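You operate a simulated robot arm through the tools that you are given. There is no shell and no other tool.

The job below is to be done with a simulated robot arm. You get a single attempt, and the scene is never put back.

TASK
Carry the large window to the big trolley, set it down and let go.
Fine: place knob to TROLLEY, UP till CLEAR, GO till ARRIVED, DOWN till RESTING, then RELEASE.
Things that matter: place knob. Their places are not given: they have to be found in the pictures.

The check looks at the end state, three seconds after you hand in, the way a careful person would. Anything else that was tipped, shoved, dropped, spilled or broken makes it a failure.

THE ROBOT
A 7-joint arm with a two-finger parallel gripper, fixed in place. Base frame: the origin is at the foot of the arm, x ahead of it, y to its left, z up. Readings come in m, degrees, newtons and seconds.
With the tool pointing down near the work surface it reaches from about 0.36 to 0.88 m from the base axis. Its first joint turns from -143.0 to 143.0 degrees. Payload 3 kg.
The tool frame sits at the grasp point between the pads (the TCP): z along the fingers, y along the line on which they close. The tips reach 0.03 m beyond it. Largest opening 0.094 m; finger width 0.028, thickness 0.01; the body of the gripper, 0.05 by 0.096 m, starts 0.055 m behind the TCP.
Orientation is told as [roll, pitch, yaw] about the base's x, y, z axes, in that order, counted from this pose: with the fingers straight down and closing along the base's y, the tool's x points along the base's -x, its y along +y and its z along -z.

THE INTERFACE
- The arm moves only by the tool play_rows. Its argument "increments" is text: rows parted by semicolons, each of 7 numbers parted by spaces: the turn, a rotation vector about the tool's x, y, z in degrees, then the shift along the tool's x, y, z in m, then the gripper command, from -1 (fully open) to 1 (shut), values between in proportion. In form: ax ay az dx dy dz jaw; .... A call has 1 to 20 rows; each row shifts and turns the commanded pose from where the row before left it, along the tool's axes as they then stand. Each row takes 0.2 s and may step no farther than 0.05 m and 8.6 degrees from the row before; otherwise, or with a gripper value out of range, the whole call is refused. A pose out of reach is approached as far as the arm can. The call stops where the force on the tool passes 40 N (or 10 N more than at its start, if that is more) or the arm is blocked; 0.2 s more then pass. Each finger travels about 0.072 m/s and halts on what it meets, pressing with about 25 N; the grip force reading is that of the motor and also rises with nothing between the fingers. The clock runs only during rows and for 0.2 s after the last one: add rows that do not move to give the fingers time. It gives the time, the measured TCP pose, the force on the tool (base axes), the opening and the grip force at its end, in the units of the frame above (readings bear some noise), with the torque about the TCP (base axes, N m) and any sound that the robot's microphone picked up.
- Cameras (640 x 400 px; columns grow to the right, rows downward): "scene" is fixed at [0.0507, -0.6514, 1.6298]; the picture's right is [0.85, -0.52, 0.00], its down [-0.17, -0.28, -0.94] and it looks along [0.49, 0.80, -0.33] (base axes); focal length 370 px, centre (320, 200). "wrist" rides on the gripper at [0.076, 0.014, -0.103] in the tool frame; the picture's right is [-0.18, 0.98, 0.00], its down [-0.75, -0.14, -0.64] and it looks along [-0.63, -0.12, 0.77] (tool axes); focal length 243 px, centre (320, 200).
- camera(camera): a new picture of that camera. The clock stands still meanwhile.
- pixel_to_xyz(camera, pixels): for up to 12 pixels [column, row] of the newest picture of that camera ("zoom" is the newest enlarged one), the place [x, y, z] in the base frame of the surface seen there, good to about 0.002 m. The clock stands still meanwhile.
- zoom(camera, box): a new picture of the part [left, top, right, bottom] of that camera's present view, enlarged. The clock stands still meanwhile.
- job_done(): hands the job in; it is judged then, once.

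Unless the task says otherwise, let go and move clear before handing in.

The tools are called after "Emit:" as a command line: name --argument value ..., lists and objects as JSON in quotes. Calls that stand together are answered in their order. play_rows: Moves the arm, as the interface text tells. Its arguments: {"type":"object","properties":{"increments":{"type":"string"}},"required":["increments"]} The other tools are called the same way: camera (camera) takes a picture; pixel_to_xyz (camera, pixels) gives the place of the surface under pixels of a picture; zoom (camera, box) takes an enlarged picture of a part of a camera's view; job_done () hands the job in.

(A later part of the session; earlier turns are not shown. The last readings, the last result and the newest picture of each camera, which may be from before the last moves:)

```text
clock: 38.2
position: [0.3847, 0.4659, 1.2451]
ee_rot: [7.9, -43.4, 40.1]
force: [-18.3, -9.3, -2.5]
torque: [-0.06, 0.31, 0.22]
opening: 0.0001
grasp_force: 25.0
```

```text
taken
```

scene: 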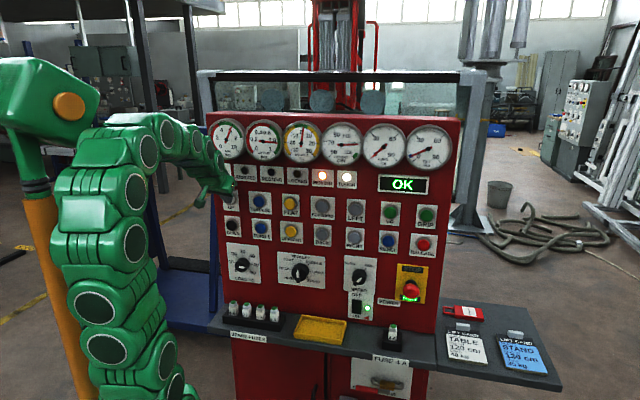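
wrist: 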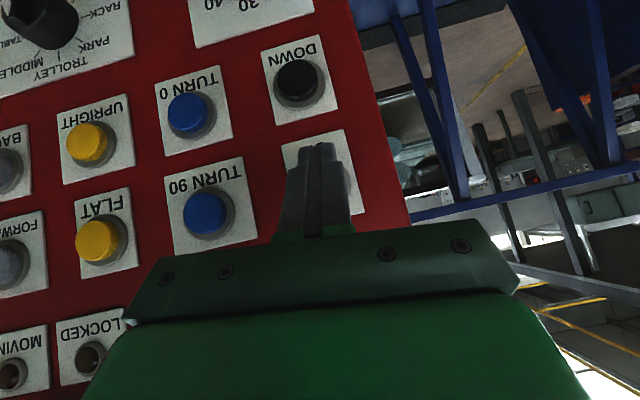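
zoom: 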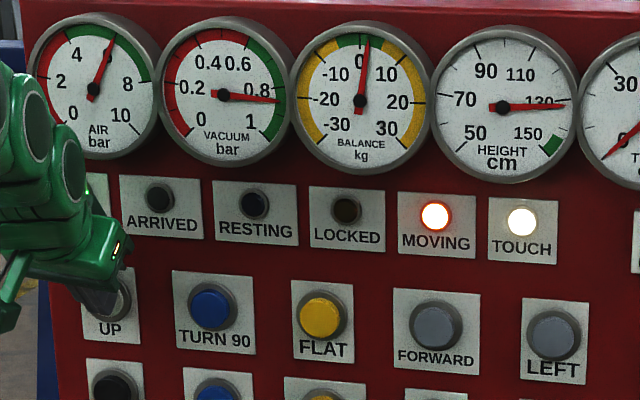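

The window is rising behind the panel, the height is about 131, and there is a green glow by the arm near where the CLEAR lamp is. I'll zoom in there.

Emit:
zoom --camera "scene" --box '[205, 155, 245, 190]'

Emit:
camera --camera "wrist"

```text
11.43 times, centred on (225, 172) of scene
```

zoom: 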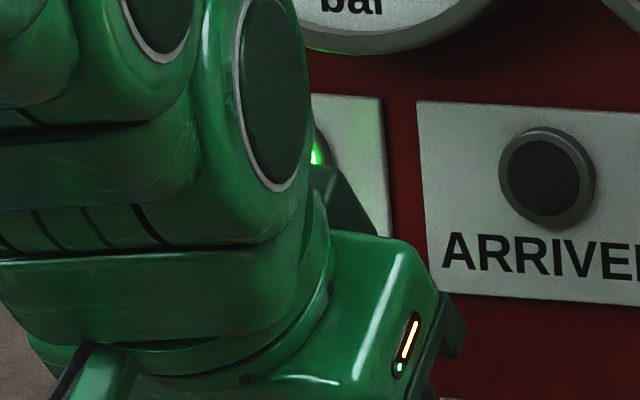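

```text
taken
```

wrist: 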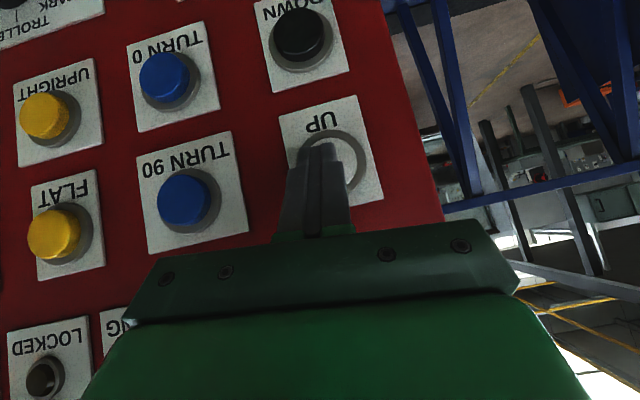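

The CLEAR lamp is lit green. I'll pull off the UP button and start moving right toward GO, then recheck.

Emit:
play_rows --increments "0 0 0 0.01 0 -0.01 1;0 0 0 0.015 0 -0.015 1;0 0 0 0.0 -0.03 0 1;0 0 0 0 -0.04 0 1;0 0 0 0 -0.04 0 1;0 0 0 0 -0.04 0 1;0 0 0 0 -0.04 0 1;0 0 0 0 0 0 1"

Emit:
camera --camera "scene"

Emit:
zoom --camera "scene" --box '[200, 115, 460, 277]'

```text
clock: 40.0
position: [0.497, 0.3036, 1.2457]
ee_rot: [0.1, -44.7, 45.3]
force: [0.1, 0.5, 0.5]
torque: [-0.03, 0.0, -0.02]
opening: 0.0
grasp_force: 25.1
```

```text
taken
```

scene: 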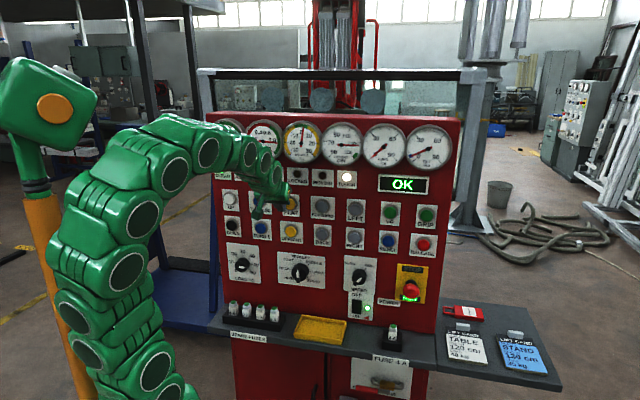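

```text
2.46 times, centred on (330, 196) of scene
```

zoom: 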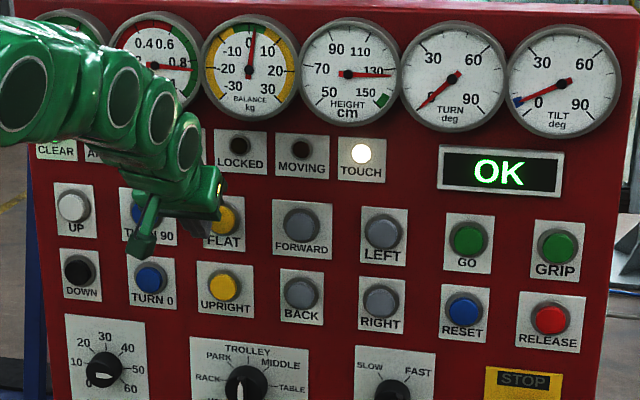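

Lift motion stopped at about 132 cm. The tool is square again, so I'm moving to a standoff in front of GO (u 0.462, z 1.226).

Emit:
play_rows --increments "0 0 0 0.00165 -0.0406 -0.0003 1;0 0 0 0.00165 -0.0406 -0.0003 1;0 0 0 0.00165 -0.0406 -0.0003 1;0 0 0 0.00165 -0.0406 -0.0003 1;0 0 0 0.00165 -0.0406 -0.0003 1;0 0 0 0.00165 -0.0406 -0.0003 1;0 0 0 0.00165 -0.0406 -0.0003 1;0 0 0 0.00165 -0.0406 -0.0003 1;0 0 0 0 0 0 1"

Emit:
camera --camera "scene"

Emit:
camera --camera "wrist"

Emit:
zoom --camera "scene" --box '[200, 115, 380, 227]'

```text
clock: 42.0
position: [0.7192, 0.0688, 1.2384]
ee_rot: [0.3, -44.7, 45.5]
force: [-0.3, -0.6, -0.1]
torque: [0.01, 0.01, -0.03]
opening: 0.0001
grasp_force: 25.2
```

```text
taken
```

scene: 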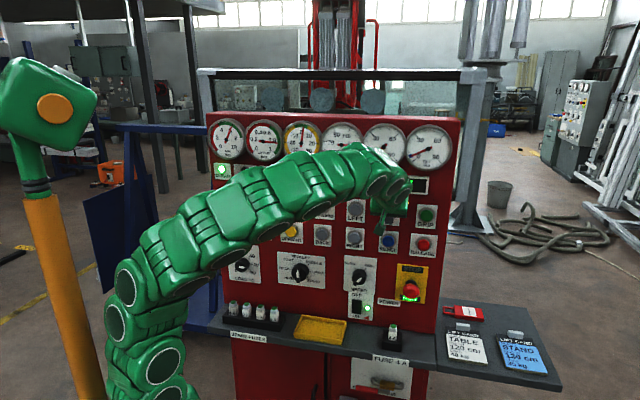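

```text
taken
```

wrist: 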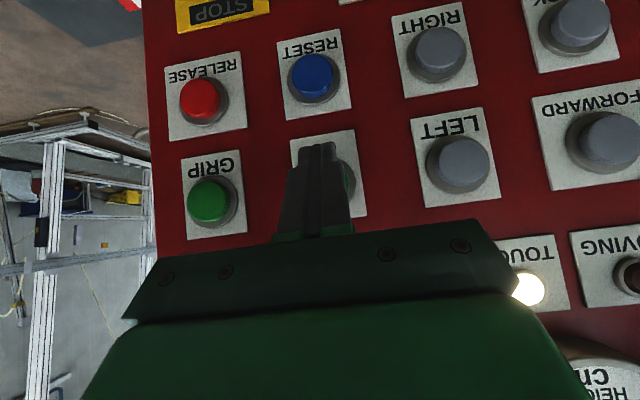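

```text
3.56 times, centred on (290, 171) of scene
```

zoom: 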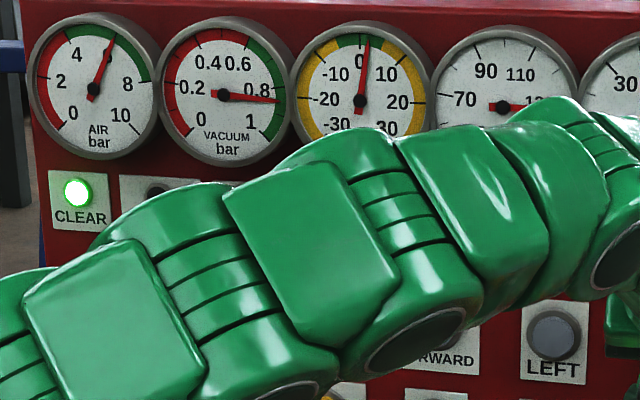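

CLEAR is lit (223,170). I'm lined up with GO and will press it now and hold.

Emit:
play_rows --increments "0 0 0 -0.0078 -0.001 0.0077 1;0 0 0 -0.0078 -0.001 0.0077 1;0 0 0 -0.0078 0 0.0077 1;0 0 0 -0.0021 0 0.0021 1;0 0 0 -0.0021 0 0.0021 1;0 0 0 -0.0021 0 0.0021 1;0 0 0 0 0 0 1"

Emit:
camera --camera "wrist"

Emit:
camera --camera "scene"

```text
clock: 43.6
position: [0.7499, 0.0985, 1.2377]
ee_rot: [0.1, -44.7, 45.2]
force: [-8.8, -12.7, 3.8]
torque: [-0.09, -0.01, -0.09]
opening: 0.0001
grasp_force: 25.1
heard: click
```

```text
taken
```

wrist: 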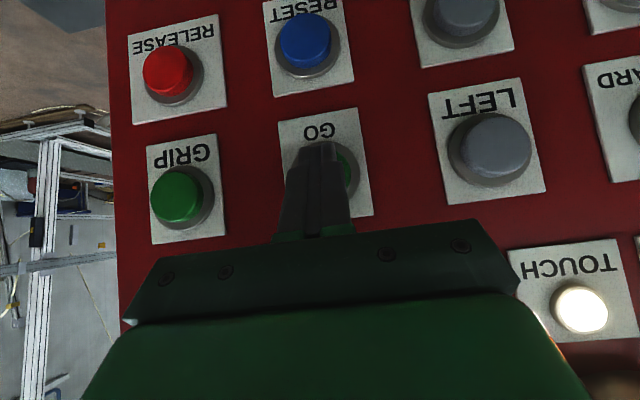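

```text
taken
```

scene: 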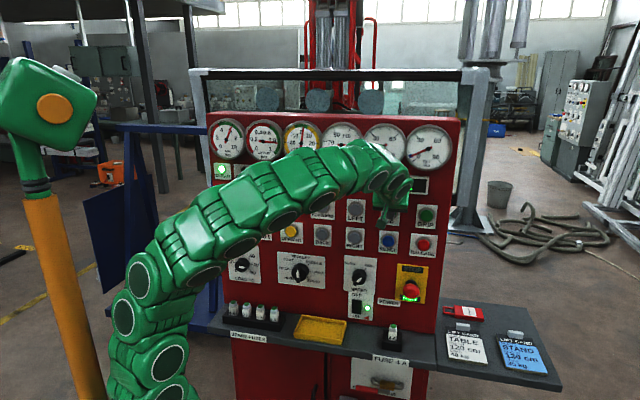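

It clicked and the window is shifting left, toward the blue trolley. I'll hold GO and watch.

Emit:
play_rows --increments "0 0 0 0 0 0 1;0 0 0 0 0 0 1;0 0 0 0 0 0 1;0 0 0 0 0 0 1;0 0 0 0 0 0 1;0 0 0 0 0 0 1;0 0 0 0 0 0 1;0 0 0 0 0 0 1;0 0 0 0 0 0 1;0 0 0 0 0 0 1"

Emit:
camera --camera "scene"

```text
clock: 45.8
position: [0.7495, 0.0986, 1.238]
ee_rot: [0.2, -44.6, 45.2]
force: [-9.1, -15.3, 2.2]
torque: [-0.11, 0.01, -0.13]
opening: 0.0002
grasp_force: 25.0
```

```text
taken
```

scene: 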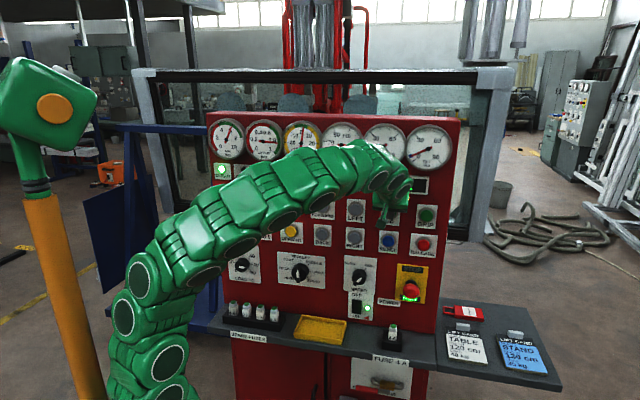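

The window is coming nearer and further left, and nothing is touching. I'm still holding GO and checking often.

Emit:
play_rows --increments "0 0 0 0 0 0 1;0 0 0 0 0 0 1;0 0 0 0 0 0 1;0 0 0 0 0 0 1;0 0 0 0 0 0 1;0 0 0 0 0 0 1;0 0 0 0 0 0 1;0 0 0 0 0 0 1"

Emit:
camera --camera "scene"

```text
clock: 47.6
position: [0.7501, 0.0994, 1.2379]
ee_rot: [0.2, -44.7, 45.3]
force: [-12.2, -11.2, 0.1]
torque: [-0.13, 0.16, 0.01]
opening: 0.0
grasp_force: 24.8
```

```text
taken
```

scene: 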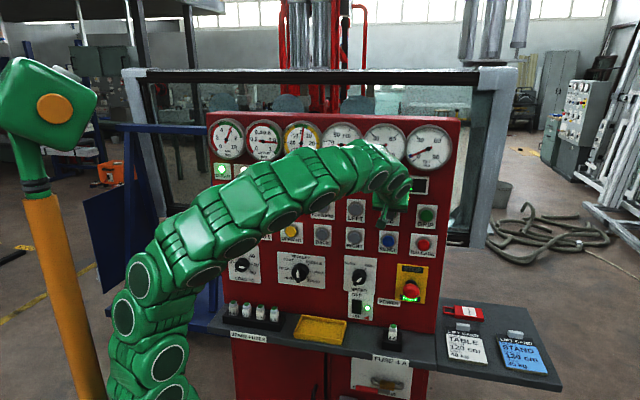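

The window has moved little since the last picture, so it may have arrived. I'll zoom in on the lamps.

Emit:
zoom --camera "scene" --box '[205, 150, 285, 200]'

Emit:
zoom --camera "scene" --box '[80, 50, 280, 340]'

Emit:
camera --camera "wrist"

```text
8.00 times, centred on (245, 175) of scene
```

zoom: 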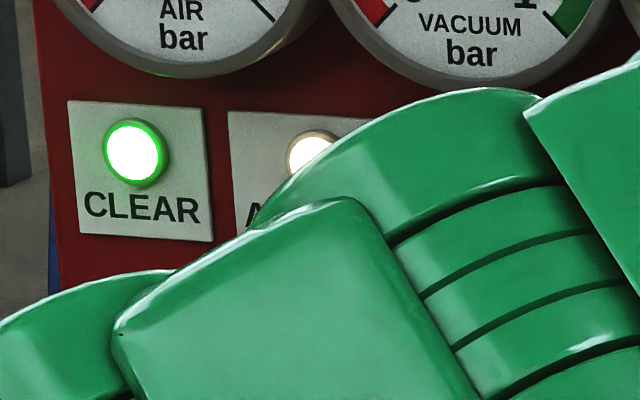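

```text
1.38 times, centred on (180, 195) of scene
```

zoom: 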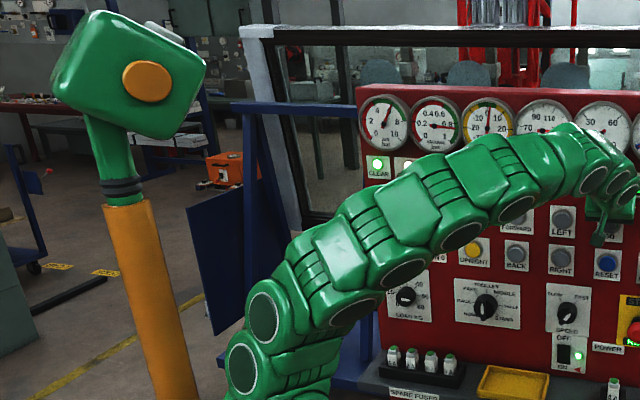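

```text
taken
```

wrist: 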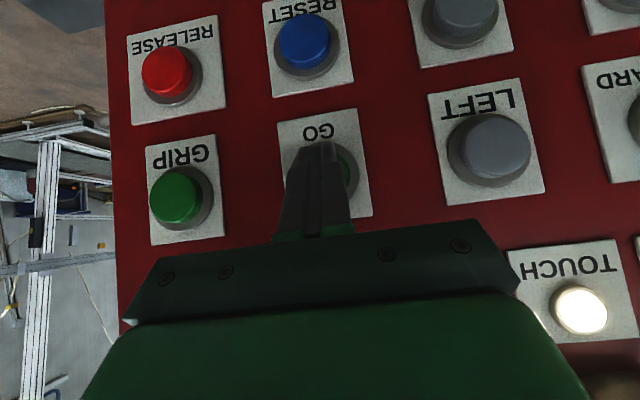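

ARRIVED is lit and CLEAR is still lit. I'll let go of GO, back off and move left, then check the MOVING lamp.

Emit:
play_rows --increments "0 0 0 0.01 0 -0.01 1;0 0 0 0.02 0 -0.02 1;0 0 0 0 0.04 0 1;0 0 0 0 0.04 0 1;0 0 0 0 0.04 0 1;0 0 0 0 0.04 0 1;0 0 0 0 0.04 0 1;0 0 0 0 0.04 0 1;0 0 0 0 0.04 0 1;0 0 0 0 0.04 0 1;0 0 0 0 0.04 0 1;0 0 0 0 0 0 1"

Emit:
camera --camera "scene"

Emit:
zoom --camera "scene" --box '[200, 115, 460, 277]'

```text
clock: 50.2
position: [0.4639, 0.3238, 1.2378]
ee_rot: [0.1, -44.7, 45.3]
force: [0.8, -0.1, 0.0]
torque: [0.03, -0.02, -0.01]
opening: 0.0
grasp_force: 25.0
```

```text
taken
```

scene: 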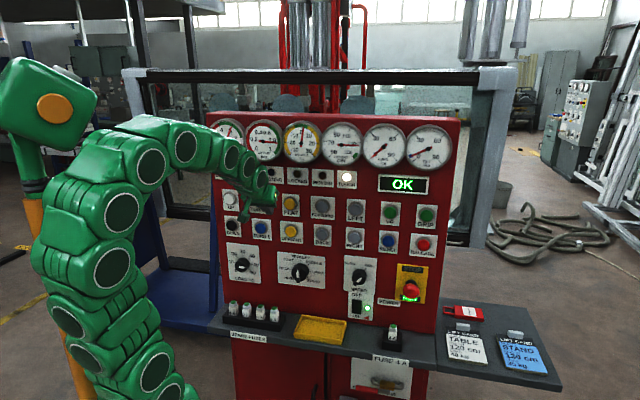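

```text
2.46 times, centred on (330, 196) of scene
```

zoom: 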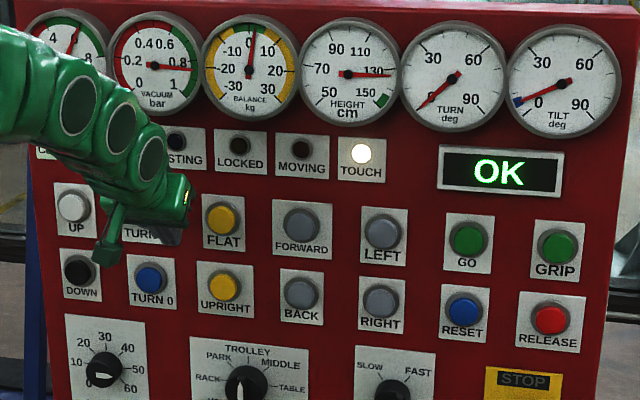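

MOVING is off and the display reads OK. I'm moving to a standoff in front of DOWN (u -0.060, z 1.135).

Emit:
play_rows --increments "0 0 0 0.0129 0.0318 0.013 1;0 0 0 0.0129 0.0318 0.013 1;0 0 0 0.0129 0.0318 0.013 1;0 0 0 0.0129 0.0318 0.013 1;0 0 0 0.0129 0.0318 0.013 1;0 0 0 0 0 0 1;0 0 0 0 0 0 1"

Emit:
camera --camera "wrist"

Emit:
camera --camera "scene"

```text
clock: 52.0
position: [0.3161, 0.4556, 1.1449]
ee_rot: [18.6, -40.1, 34.2]
force: [-0.5, 0.2, -0.2]
torque: [0.0, -0.03, 0.01]
opening: 0.0002
grasp_force: 25.4
stopped in row 7: the arm was blocked; the commanded pose is now the measured one
```

```text
taken
```

wrist: 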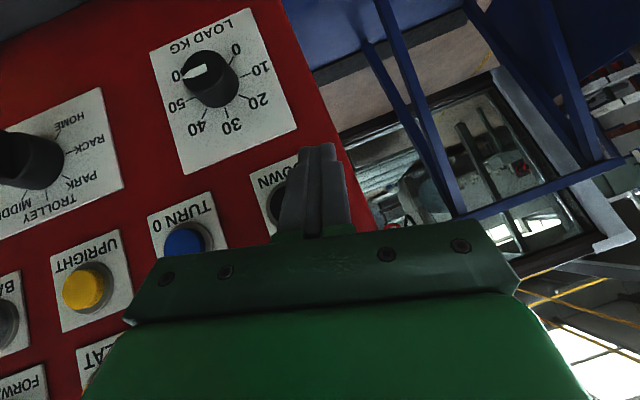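

```text
taken
```

scene: 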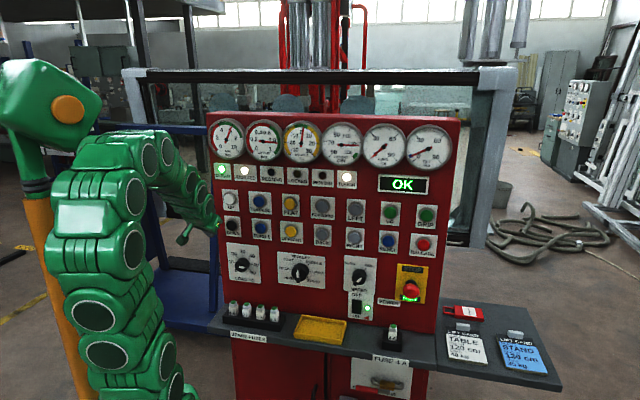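

The arm reported being blocked, with the tool twisted to (18.6, -40, 34) though the contact force is about zero. I'll look at the arm's left side to see what is blocking it before going on.

Emit:
zoom --camera "scene" --box '[0, 40, 240, 400]'

Emit:
pixel_to_xyz --camera "scene" --pixels '[[40, 95], [68, 110], [35, 170], [35, 250], [50, 340], [95, 180], [90, 240], [105, 300], [105, 355], [150, 155], [180, 170], [205, 190]]'

```text
1.11 times, centred on (120, 220) of scene
```

zoom: 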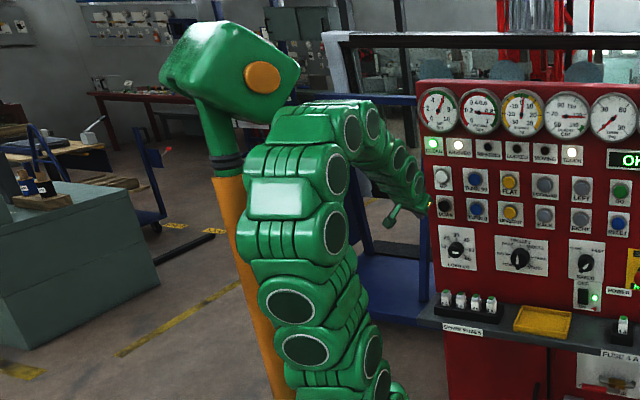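

```text
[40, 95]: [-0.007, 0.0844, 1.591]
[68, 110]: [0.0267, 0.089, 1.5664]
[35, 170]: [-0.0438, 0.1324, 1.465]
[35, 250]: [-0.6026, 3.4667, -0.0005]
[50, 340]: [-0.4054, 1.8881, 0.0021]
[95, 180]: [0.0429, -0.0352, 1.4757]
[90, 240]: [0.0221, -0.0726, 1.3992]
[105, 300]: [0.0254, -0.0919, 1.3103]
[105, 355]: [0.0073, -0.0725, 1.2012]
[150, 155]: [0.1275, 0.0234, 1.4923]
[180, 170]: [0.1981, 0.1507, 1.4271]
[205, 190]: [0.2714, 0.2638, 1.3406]
```

There's a green box on an orange pole next to the arm's base at about (0, 0.085, 1.59), and the arm's elbow is close to it. I need to know whether it belongs to the robot, so I'll measure it.

Emit:
zoom --camera "scene" --box '[0, 40, 160, 140]'

Emit:
zoom --camera "scene" --box '[0, 170, 200, 400]'

Emit:
pixel_to_xyz --camera "scene" --pixels '[[36, 205], [42, 240], [48, 270], [58, 310], [65, 340], [75, 390], [30, 150], [100, 100], [90, 80], [70, 130], [85, 140], [140, 128]]'

```text
4.00 times, centred on (80, 90) of scene
```

zoom: 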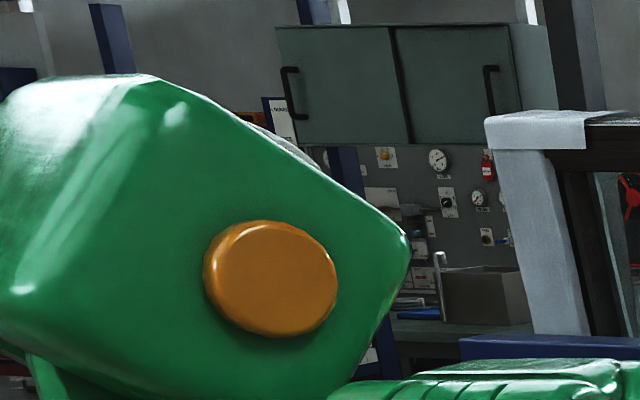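

```text
1.74 times, centred on (100, 285) of scene
```

zoom: 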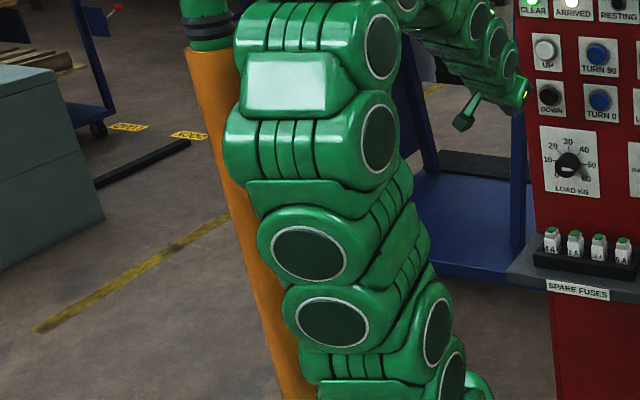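

```text
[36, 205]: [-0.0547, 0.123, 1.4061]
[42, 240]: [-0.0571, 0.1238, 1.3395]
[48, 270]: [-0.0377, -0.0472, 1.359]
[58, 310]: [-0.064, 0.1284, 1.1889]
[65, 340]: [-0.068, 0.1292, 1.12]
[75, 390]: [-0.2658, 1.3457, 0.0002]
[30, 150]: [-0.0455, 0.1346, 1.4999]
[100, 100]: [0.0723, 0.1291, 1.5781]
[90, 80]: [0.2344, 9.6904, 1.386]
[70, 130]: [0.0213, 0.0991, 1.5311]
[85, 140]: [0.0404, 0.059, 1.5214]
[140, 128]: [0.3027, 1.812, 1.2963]
```

The elbow was pressing on that fixed head beside the base, which sits in line with UP and DOWN. I'll move right away from it, then point the tool leftward (yaw 90, pitch -60) so the arm reaches DOWN from the right with a lower elbow.

Emit:
play_rows --increments "0 0 0 0 -0.03 0 1;0 0 0 0 -0.04 0 1;0 0 0 0 -0.04 0 1;0 0 0 0 -0.04 0 1;0 0 0 0 -0.03 0 1;0 0 0 0 0 0 1"

Emit:
camera --camera "scene"

```text
clock: 53.4
position: [0.4458, 0.3347, 1.1006]
ee_rot: [17.8, -40.4, 34.7]
force: [0.7, 0.4, -0.5]
torque: [0.0, -0.01, 0.0]
opening: 0.0
grasp_force: 25.0
```

```text
taken
```

scene: 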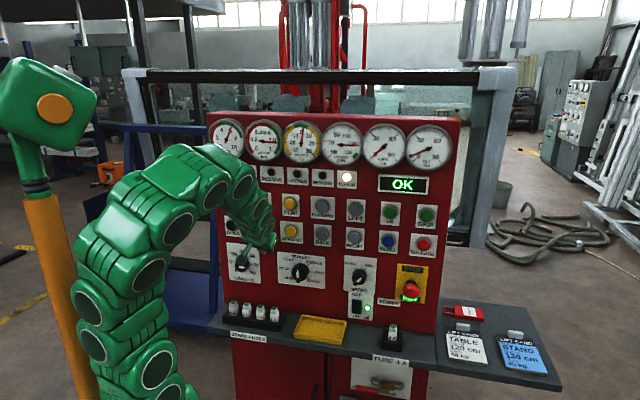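

The head is back at its original pose (disc at 55,108), so nothing is displaced. Now I'll reorient here to yaw 90, pitch -60.

Emit:
play_rows --increments "-4.19 -2.0 -6.31 0 0 -0.003 1;-4.19 -2.0 -6.31 0 0 -0.003 1;-4.19 -2.0 -6.31 0 0 -0.003 1;-4.19 -2.0 -6.31 0 0 0 1;-4.19 -2.0 -6.31 0 0 0 1;-4.19 -2.0 -6.31 0 0 0 1;0 0 0 0 0 0 1"

Emit:
camera --camera "scene"

Emit:
camera --camera "wrist"

```text
clock: 55.0
position: [0.4419, 0.3284, 1.1059]
ee_rot: [-0.8, -59.6, 91.0]
force: [1.4, -0.7, 0.0]
torque: [0.02, -0.01, -0.03]
opening: 0.0003
grasp_force: 25.3
```

```text
taken
```

scene: 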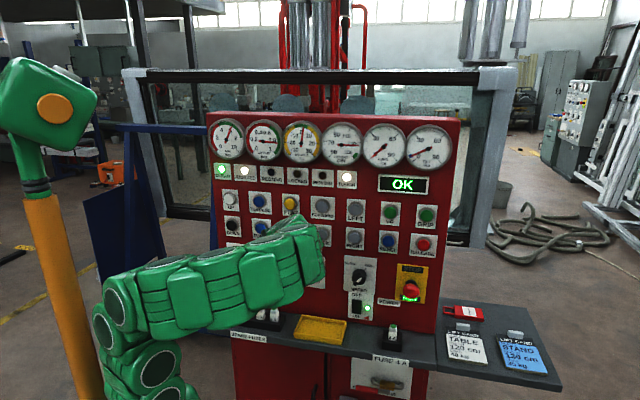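

```text
taken
```

wrist: 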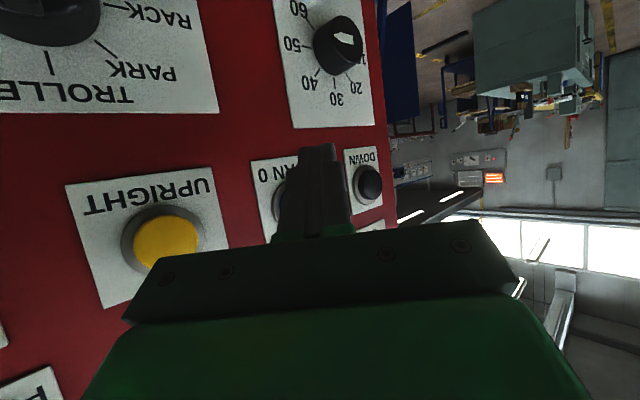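

This posture is clear of the head, and CLEAR and ARRIVED are visible and lit. I'm moving to a standoff in front of DOWN.

Emit:
play_rows --increments "0 0 0 -0.0197 0.0184 0.018 1;0 0 0 -0.0197 0.0184 0.018 1;0 0 0 -0.0197 0.0184 0.018 1;0 0 0 -0.0197 0.0184 0.018 1;0 0 0 0 0 0 1"

Emit:
camera --camera "wrist"

Emit:
camera --camera "scene"

Emit:
zoom --camera "scene" --box '[205, 160, 305, 260]'

```text
clock: 56.2
position: [0.3671, 0.4297, 1.136]
ee_rot: [-1.0, -59.7, 90.9]
force: [0.7, -1.5, 0.2]
torque: [0.03, 0.02, 0.0]
opening: 0.0
grasp_force: 24.1
```

```text
taken
```

wrist: 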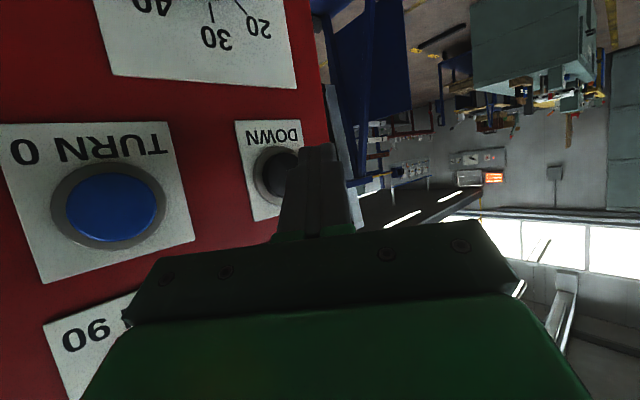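

```text
taken
```

scene: 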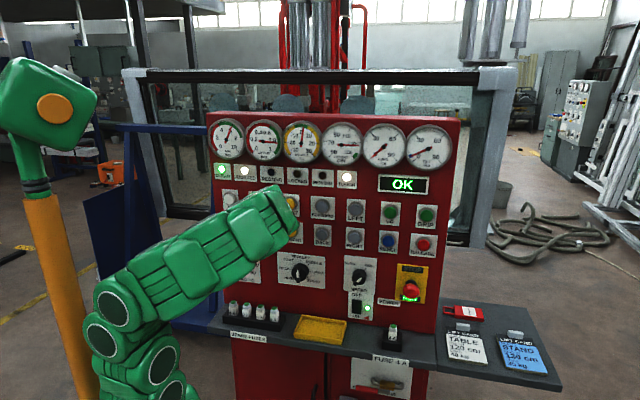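

```text
4.00 times, centred on (255, 210) of scene
```

zoom: 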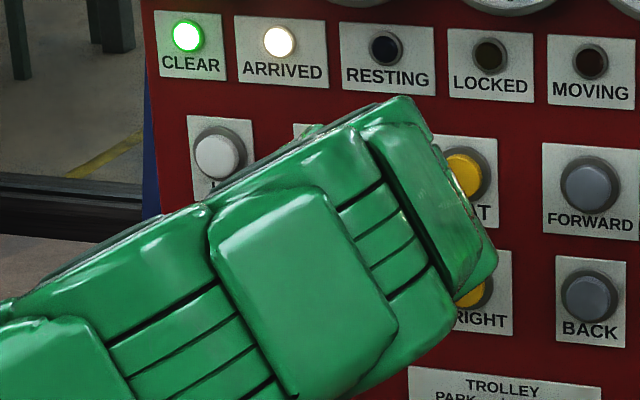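

All the lamps are in view. I'll check the DOWN button's place from the wrist camera before pressing.

Emit:
pixel_to_xyz --camera "wrist" --pixels '[[272, 172], [282, 160], [268, 185], [258, 175], [288, 152], [282, 195], [320, 150], [305, 150], [338, 160]]'

Emit:
zoom --camera "wrist" --box '[220, 100, 380, 250]'

```text
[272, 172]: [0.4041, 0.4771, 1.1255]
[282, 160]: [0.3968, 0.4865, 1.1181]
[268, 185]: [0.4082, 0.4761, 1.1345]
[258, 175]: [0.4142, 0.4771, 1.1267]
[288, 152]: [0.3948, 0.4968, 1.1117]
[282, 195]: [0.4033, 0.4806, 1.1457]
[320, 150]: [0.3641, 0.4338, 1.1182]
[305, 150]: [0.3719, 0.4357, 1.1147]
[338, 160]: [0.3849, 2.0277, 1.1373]
```

```text
2.67 times, centred on (300, 175) of wrist
```

zoom: 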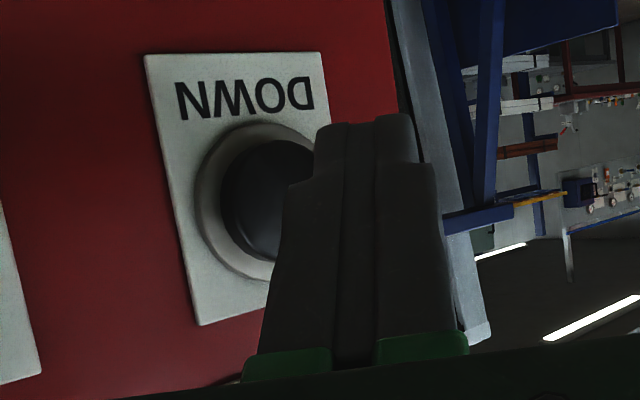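

The DOWN button centre is at u≈-0.060, z≈1.133, and my fingertip corner lines up with it. I'm pressing in until it clicks.

Emit:
play_rows --increments "0 0 0 -0.0032 -0.0064 0.0055 1;0 0 0 -0.0032 -0.0064 0.0055 1;0 0 0 -0.0032 -0.0064 0.0055 1;0 0 0 -0.0011 -0.0021 0.0018 1;0 0 0 -0.0011 -0.0021 0.0018 1;0 0 0 -0.0011 -0.0021 0.0018 1;0 0 0 0 0 0 1"

Emit:
zoom --camera "scene" --box '[200, 115, 380, 227]'

Emit:
camera --camera "wrist"

```text
clock: 57.8
position: [0.3923, 0.4561, 1.1378]
ee_rot: [-0.9, -59.6, 90.9]
force: [-4.3, -4.3, 0.5]
torque: [-0.01, 0.02, 0.1]
opening: 0.0
grasp_force: 24.9
heard: click
```

```text
3.56 times, centred on (290, 171) of scene
```

zoom: 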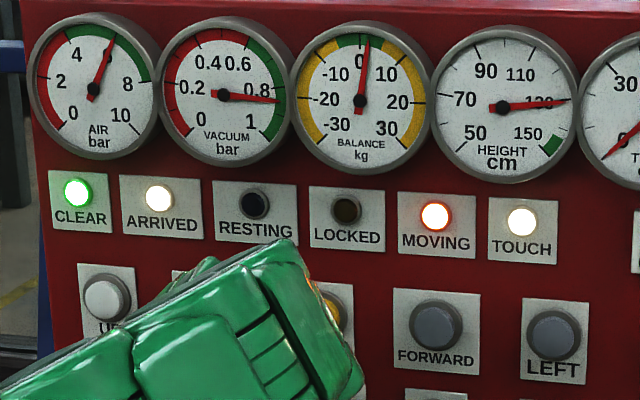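

```text
taken
```

wrist: 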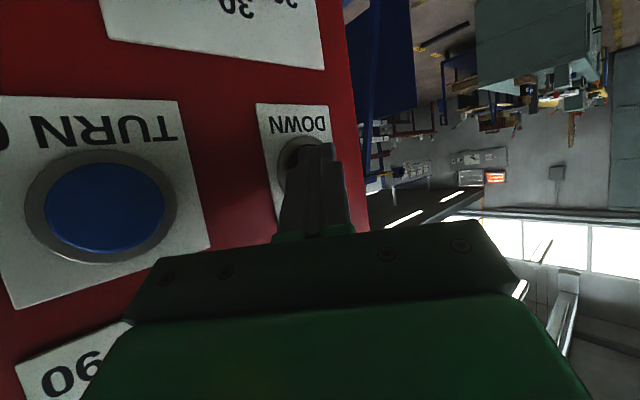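

It clicked and MOVING is lit. I'll hold DOWN, pressing a hair deeper, and check every second for RESTING.

Emit:
play_rows --increments "0 0 0 -0.0005 -0.001 0.0009 1;0 0 0 0 0 0 1;0 0 0 0 0 0 1;0 0 0 0 0 0 1;0 0 0 0 0 0 1"

Emit:
camera --camera "scene"

Emit:
zoom --camera "scene" --box '[200, 115, 380, 227]'

```text
clock: 59.0
position: [0.3937, 0.4566, 1.1389]
ee_rot: [-0.9, -59.6, 90.9]
force: [-7.0, -6.4, 0.3]
torque: [-0.01, 0.06, 0.15]
opening: 0.0
grasp_force: 24.8
```

```text
taken
```

scene: 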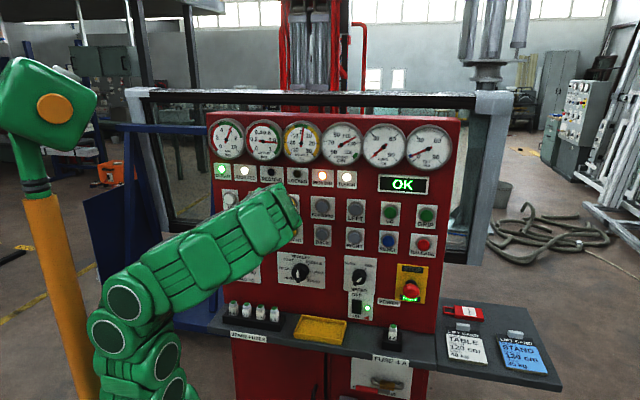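

```text
3.56 times, centred on (290, 171) of scene
```

zoom: 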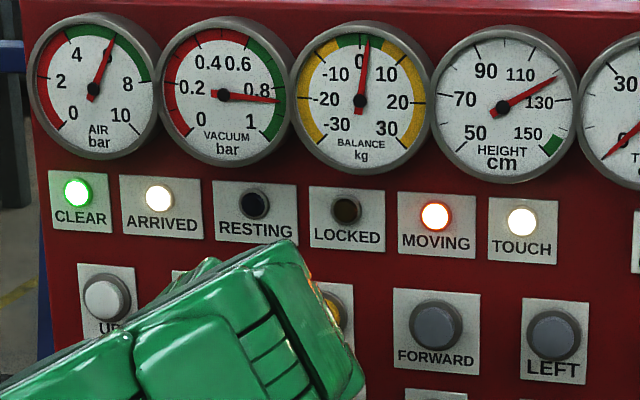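

The height is about 122 and falling smoothly. I'm still holding DOWN.

Emit:
play_rows --increments "0 0 0 0 0 0 1;0 0 0 0 0 0 1;0 0 0 0 0 0 1;0 0 0 0 0 0 1;0 0 0 0 0 0 1;0 0 0 0 0 0 1"

Emit:
zoom --camera "scene" --box '[100, 75, 400, 262]'

```text
clock: 60.4
position: [0.3944, 0.4572, 1.1383]
ee_rot: [-0.9, -59.6, 90.9]
force: [-5.4, -6.6, -1.1]
torque: [-0.05, -0.02, 0.13]
opening: 0.0001
grasp_force: 25.1
```

```text
2.13 times, centred on (250, 168) of scene
```

zoom: 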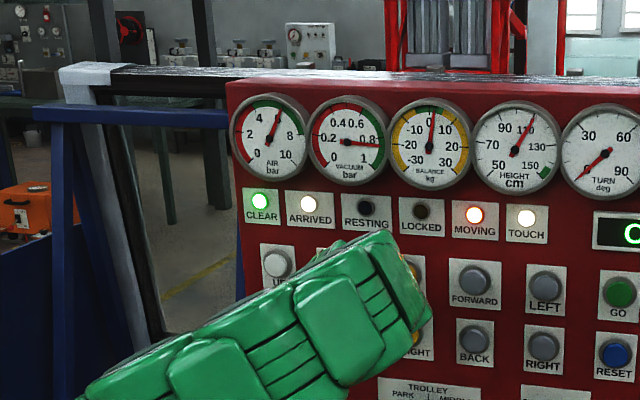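

The height is about 110, the window is still going down, and RESTING isn't lit yet. I'm still holding.

Emit:
play_rows --increments "0 0 0 0 0 0 1;0 0 0 0 0 0 1;0 0 0 0 0 0 1;0 0 0 0 0 0 1;0 0 0 0 0 0 1"

Emit:
zoom --camera "scene" --box '[100, 75, 400, 262]'

```text
clock: 61.6
position: [0.3936, 0.4563, 1.1386]
ee_rot: [-0.9, -59.7, 91.0]
force: [-6.8, -6.5, 0.0]
torque: [0.0, 0.02, 0.18]
opening: 0.0
grasp_force: 25.0
```

```text
2.13 times, centred on (250, 168) of scene
```

zoom: 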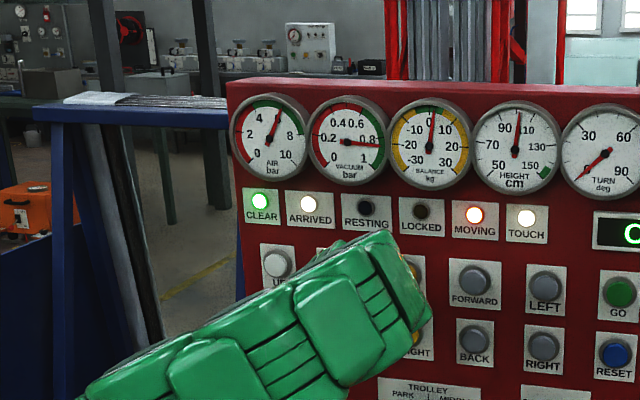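

The height is about 103, and the window top is now level with the blue crossbar. I'm holding DOWN in shorter checks.

Emit:
play_rows --increments "0 0 0 0 0 0 1;0 0 0 0 0 0 1;0 0 0 0 0 0 1"

Emit:
zoom --camera "scene" --box '[100, 75, 400, 262]'

```text
clock: 62.4
position: [0.3929, 0.4571, 1.1376]
ee_rot: [-0.9, -59.6, 90.9]
force: [-6.3, -6.8, -1.0]
torque: [-0.02, 0.01, 0.12]
opening: 0.0
grasp_force: 24.5
```

```text
2.13 times, centred on (250, 168) of scene
```

zoom: 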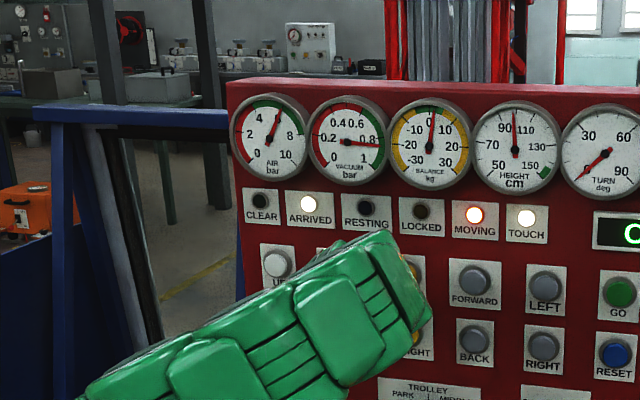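

CLEAR has gone out at about 98 cm, still moving down. I'm still holding.

Emit:
play_rows --increments "0 0 0 0 0 0 1;0 0 0 0 0 0 1;0 0 0 0 0 0 1"

Emit:
zoom --camera "scene" --box '[100, 75, 400, 262]'

```text
clock: 63.2
position: [0.3944, 0.4566, 1.1381]
ee_rot: [-0.9, -59.6, 90.9]
force: [-6.0, -6.2, 1.2]
torque: [-0.02, 0.04, 0.13]
opening: 0.0002
grasp_force: 24.9
```

```text
2.13 times, centred on (250, 168) of scene
```

zoom: 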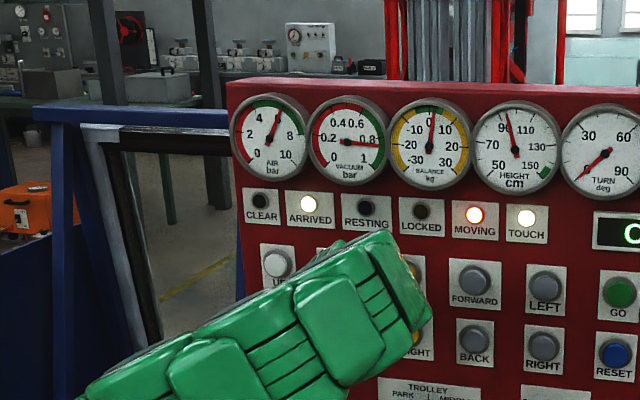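

The height is about 93 and RESTING is still dark. I'm still holding.

Emit:
play_rows --increments "0 0 0 0 0 0 1;0 0 0 0 0 0 1;0 0 0 0 0 0 1"

Emit:
zoom --camera "scene" --box '[100, 75, 400, 262]'

```text
clock: 64.0
position: [0.3929, 0.4575, 1.1386]
ee_rot: [-0.9, -59.6, 90.9]
force: [-5.7, -6.8, 1.3]
torque: [-0.02, 0.01, 0.12]
opening: 0.0
grasp_force: 24.9
```

```text
2.13 times, centred on (250, 168) of scene
```

zoom: 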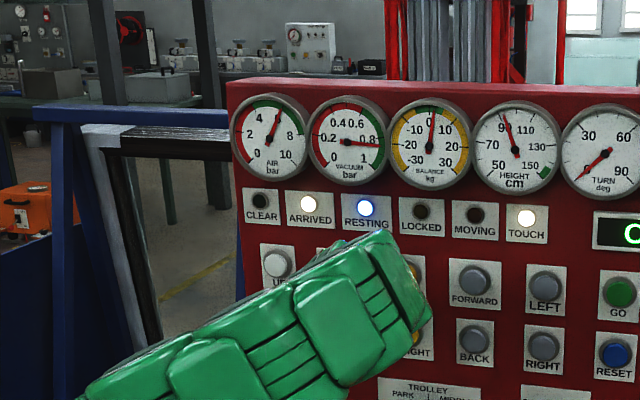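

RESTING is lit and MOVING is off, so the window is standing. I'll release DOWN by pulling back from the panel, then move right.

Emit:
play_rows --increments "0 0 0 0.006 0.012 -0.0104 1;0 0 0 0.0106 0.0212 -0.0184 1;0 0 0 0.0142 -0.0283 -0.0245 1;0 0 0 0.0142 -0.0283 -0.0245 1;0 0 0 0.0142 -0.0283 -0.0245 1;0 0 0 0.0142 -0.0283 -0.0245 1;0 0 0 0 0 0 1"

Emit:
camera --camera "scene"

```text
clock: 65.6
position: [0.4718, 0.3119, 1.1401]
ee_rot: [-0.9, -59.5, 91.0]
force: [0.5, -0.1, -0.4]
torque: [0.0, 0.01, 0.0]
opening: 0.0
grasp_force: 25.2
```

```text
taken
```

scene: 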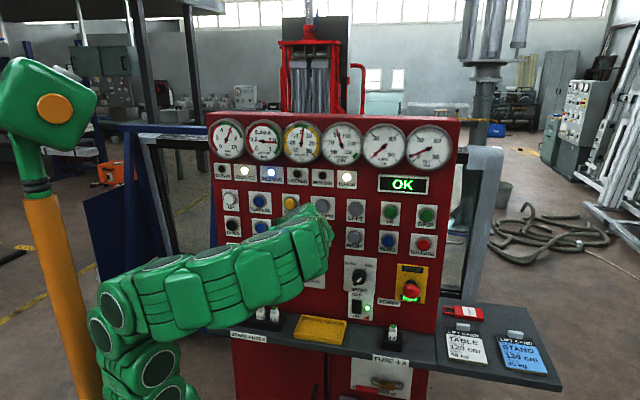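

The window is resting at the trolley behind the panel, with ARRIVED and RESTING lit and display OK. I'm rotating the tool back to face the panel at a 45° tilt for the RELEASE press.

Emit:
play_rows --increments "5.96 2.37 4.58 0 0 0 1;5.96 2.37 4.58 0 0 0 1;5.96 2.37 4.58 0 0 0 1;5.96 2.37 4.58 0 0 0 1;5.96 2.37 4.58 0 0 0 1;5.96 2.37 4.58 0 0 0 1;0 0 0 0 0 0 1"

```text
clock: 67.2
position: [0.4729, 0.3104, 1.1402]
ee_rot: [-0.9, -45.1, 45.5]
force: [0.3, 0.5, -0.3]
torque: [0.0, 0.0, 0.0]
opening: 0.0
grasp_force: 24.8
```

Orientation is good. I'm moving right at this standoff to RELEASE (u 0.569, z 1.133), passing well above the STOP button.

Emit:
play_rows --increments "0 0 0 -0.0004 -0.0378 -0.0002 1;0 0 0 -0.0004 -0.0378 -0.0002 1;0 0 0 -0.0004 -0.0378 -0.0002 1;0 0 0 -0.0004 -0.0378 -0.0002 1;0 0 0 -0.0004 -0.0378 -0.0002 1;0 0 0 -0.0004 -0.0378 -0.0002 1;0 0 0 -0.0004 -0.0378 -0.0002 1;0 0 0 -0.0004 -0.0378 -0.0002 1;0 0 0 -0.0004 -0.0378 -0.0002 1;0 0 0 -0.0004 -0.0378 -0.0002 1;0 0 0 -0.0004 -0.0378 -0.0002 1;0 0 0 -0.0004 -0.0378 -0.0002 1;0 0 0 0 0 0 1"

Emit:
camera --camera "wrist"

Emit:
camera --camera "scene"

```text
clock: 70.0
position: [0.7966, -0.0085, 1.1517]
ee_rot: [-0.8, -45.1, 45.7]
force: [-0.2, -0.1, 0.4]
torque: [0.0, 0.02, 0.0]
opening: 0.0001
grasp_force: 24.3
```

```text
taken
```

wrist: 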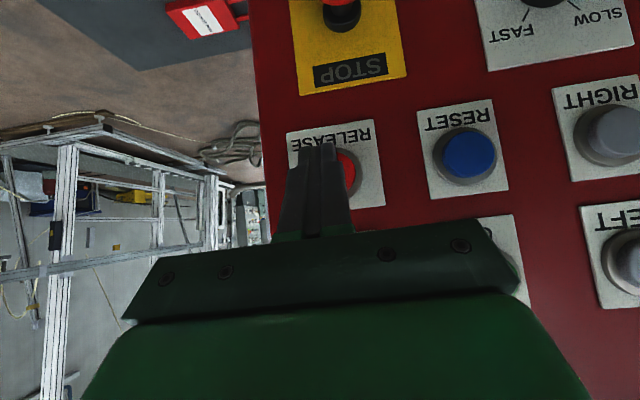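

```text
taken
```

scene: 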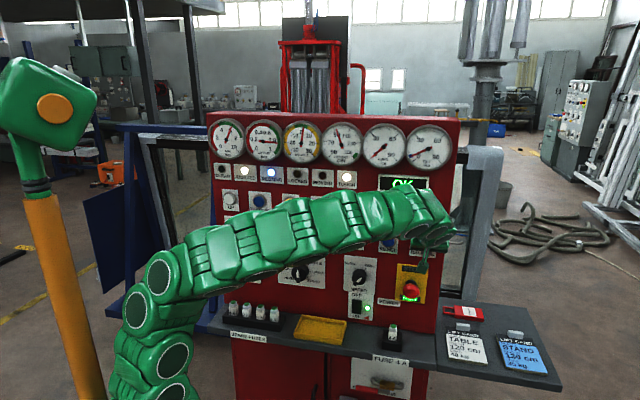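

The fingertip is in front of RELEASE, about 7 mm high. I'm pressing in while correcting the height.

Emit:
play_rows --increments "0 0 0 -0.0062 0 0.0094 1;0 0 0 -0.0062 0 0.0094 1;0 0 0 -0.0062 0 0.0094 1;0 0 0 -0.0021 0 0.0021 1;0 0 0 -0.0021 0 0.0021 1;0 0 0 -0.0021 0 0.0021 1;0 0 0 0 0 0 1"

Emit:
camera --camera "wrist"

Emit:
zoom --camera "scene" --box '[200, 115, 460, 277]'

```text
clock: 71.6
position: [0.825, 0.0213, 1.1429]
ee_rot: [-0.8, -45.0, 45.7]
force: [-6.6, -4.3, 4.1]
torque: [0.0, -0.01, 0.02]
opening: 0.0
grasp_force: 25.3
heard: click
```

```text
taken
```

wrist: 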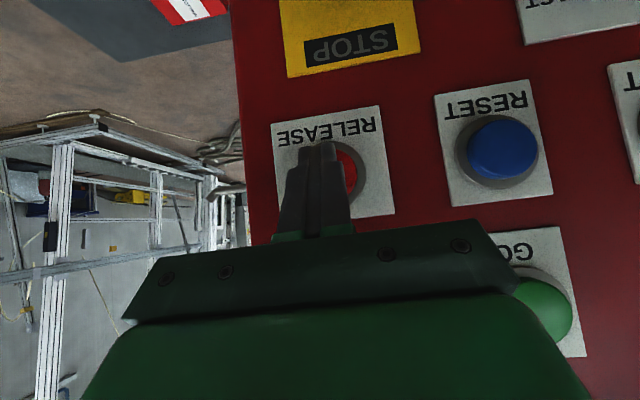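

```text
2.46 times, centred on (330, 196) of scene
```

zoom: 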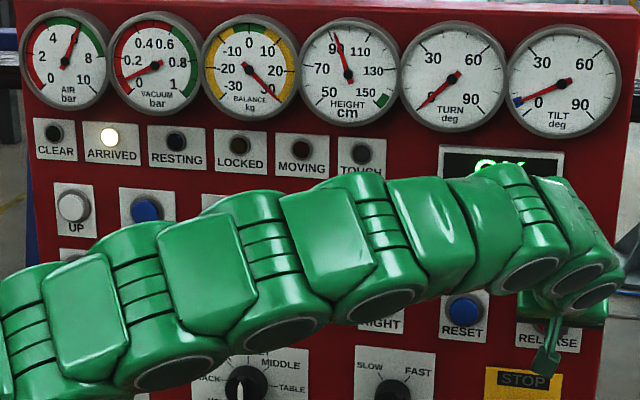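

It clicked. The vacuum needle has dropped, and TOUCH and RESTING are off, so the window has been let go. I'll hold briefly, then retreat and look at everything.

Emit:
play_rows --increments "0 0 0 0 0 0 1;0 0 0 0 0 0 1;0 0 0 0 0 0 1"

Emit:
camera --camera "scene"

Emit:
zoom --camera "scene" --box '[200, 115, 460, 277]'

```text
clock: 72.4
position: [0.8253, 0.0218, 1.1433]
ee_rot: [-0.7, -44.9, 45.6]
force: [-4.3, -7.6, 2.9]
torque: [-0.01, -0.06, -0.04]
opening: 0.0
grasp_force: 24.5
```

```text
taken
```

scene: 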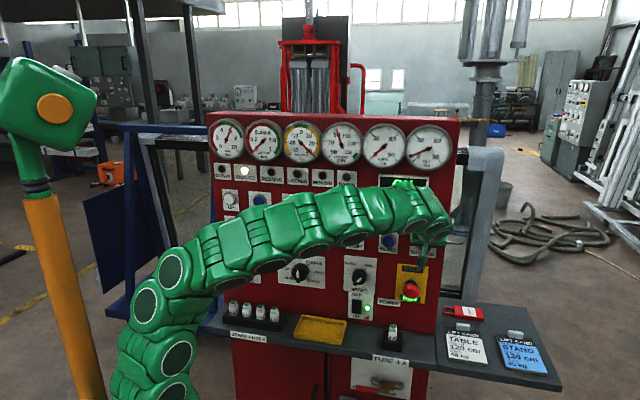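

```text
2.46 times, centred on (330, 196) of scene
```

zoom: 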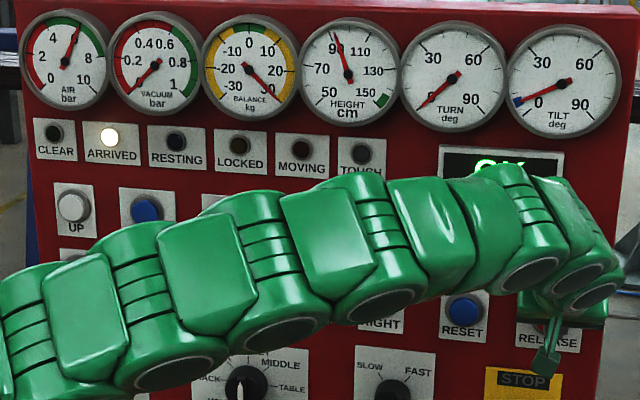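

The vacuum is at zero and the window is still standing at the trolley. I'm pulling the arm back from the panel.

Emit:
play_rows --increments "0 0 0 0.01 0 -0.01 1;0 0 0 0.02 0 -0.02 1;0 0 0 0.02 0 -0.02 1;0 0 0 0 0 -0.03 1;0 0 0 0 0.03 -0.02 1;0 0 0 0 0.04 0 1;0 0 0 0 0.04 0 1;0 0 0 0 0.04 0 1;0 0 0 0 0 0 1"

Emit:
camera --camera "scene"

Emit:
zoom --camera "scene" --box '[80, 60, 520, 335]'

Emit:
camera --camera "wrist"

```text
clock: 74.4
position: [0.6435, 0.0518, 1.1766]
ee_rot: [-0.9, -45.0, 45.7]
force: [-0.7, 0.1, -0.3]
torque: [0.01, -0.02, -0.02]
opening: 0.0
grasp_force: 25.3
```

```text
taken
```

scene: 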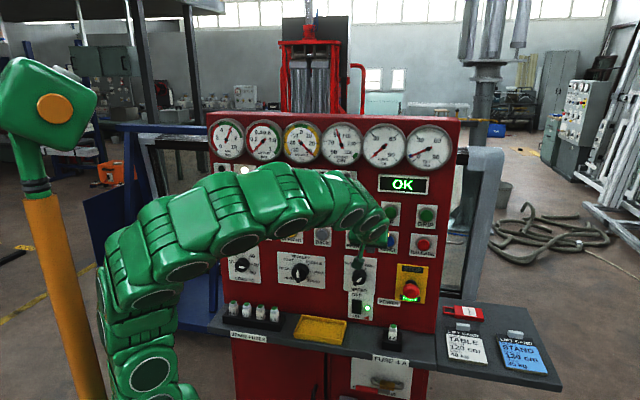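

```text
1.45 times, centred on (300, 198) of scene
```

zoom: 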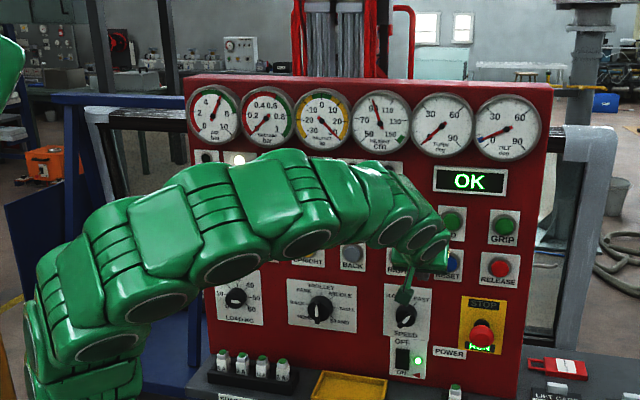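

```text
taken
```

wrist: 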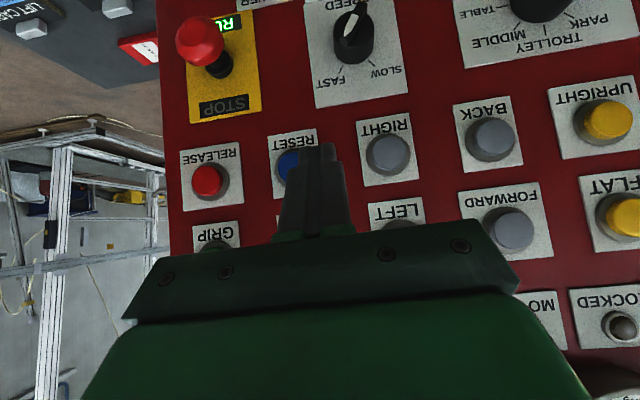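

The arm is clear, the display reads OK, and the window stands at the trolley. I'll wait a few seconds to confirm nothing drifts before handing in.

Emit:
play_rows --increments "0 0 0 0 0 0 1;0 0 0 0 0 0 1;0 0 0 0 0 0 1;0 0 0 0 0 0 1;0 0 0 0 0 0 1;0 0 0 0 0 0 1;0 0 0 0 0 0 1;0 0 0 0 0 0 1;0 0 0 0 0 0 1;0 0 0 0 0 0 1;0 0 0 0 0 0 1;0 0 0 0 0 0 1"

Emit:
camera --camera "scene"

Emit:
zoom --camera "scene" --box '[80, 60, 520, 335]'

```text
clock: 77.0
position: [0.6433, 0.0529, 1.1777]
ee_rot: [-0.9, -45.0, 45.7]
force: [-0.2, 1.4, -0.8]
torque: [0.03, -0.01, -0.03]
opening: 0.0
grasp_force: 25.3
```

```text
taken
```

scene: 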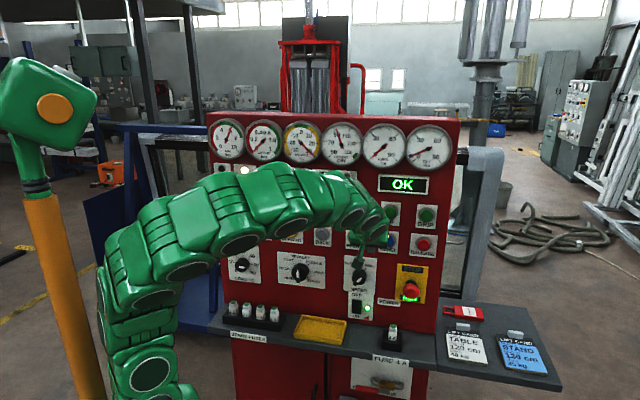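

```text
1.45 times, centred on (300, 198) of scene
```

zoom: 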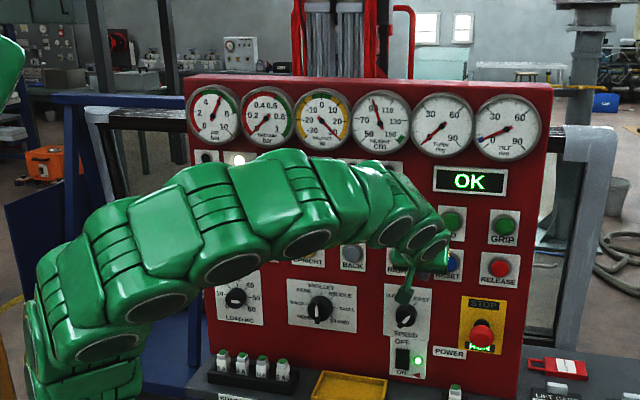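

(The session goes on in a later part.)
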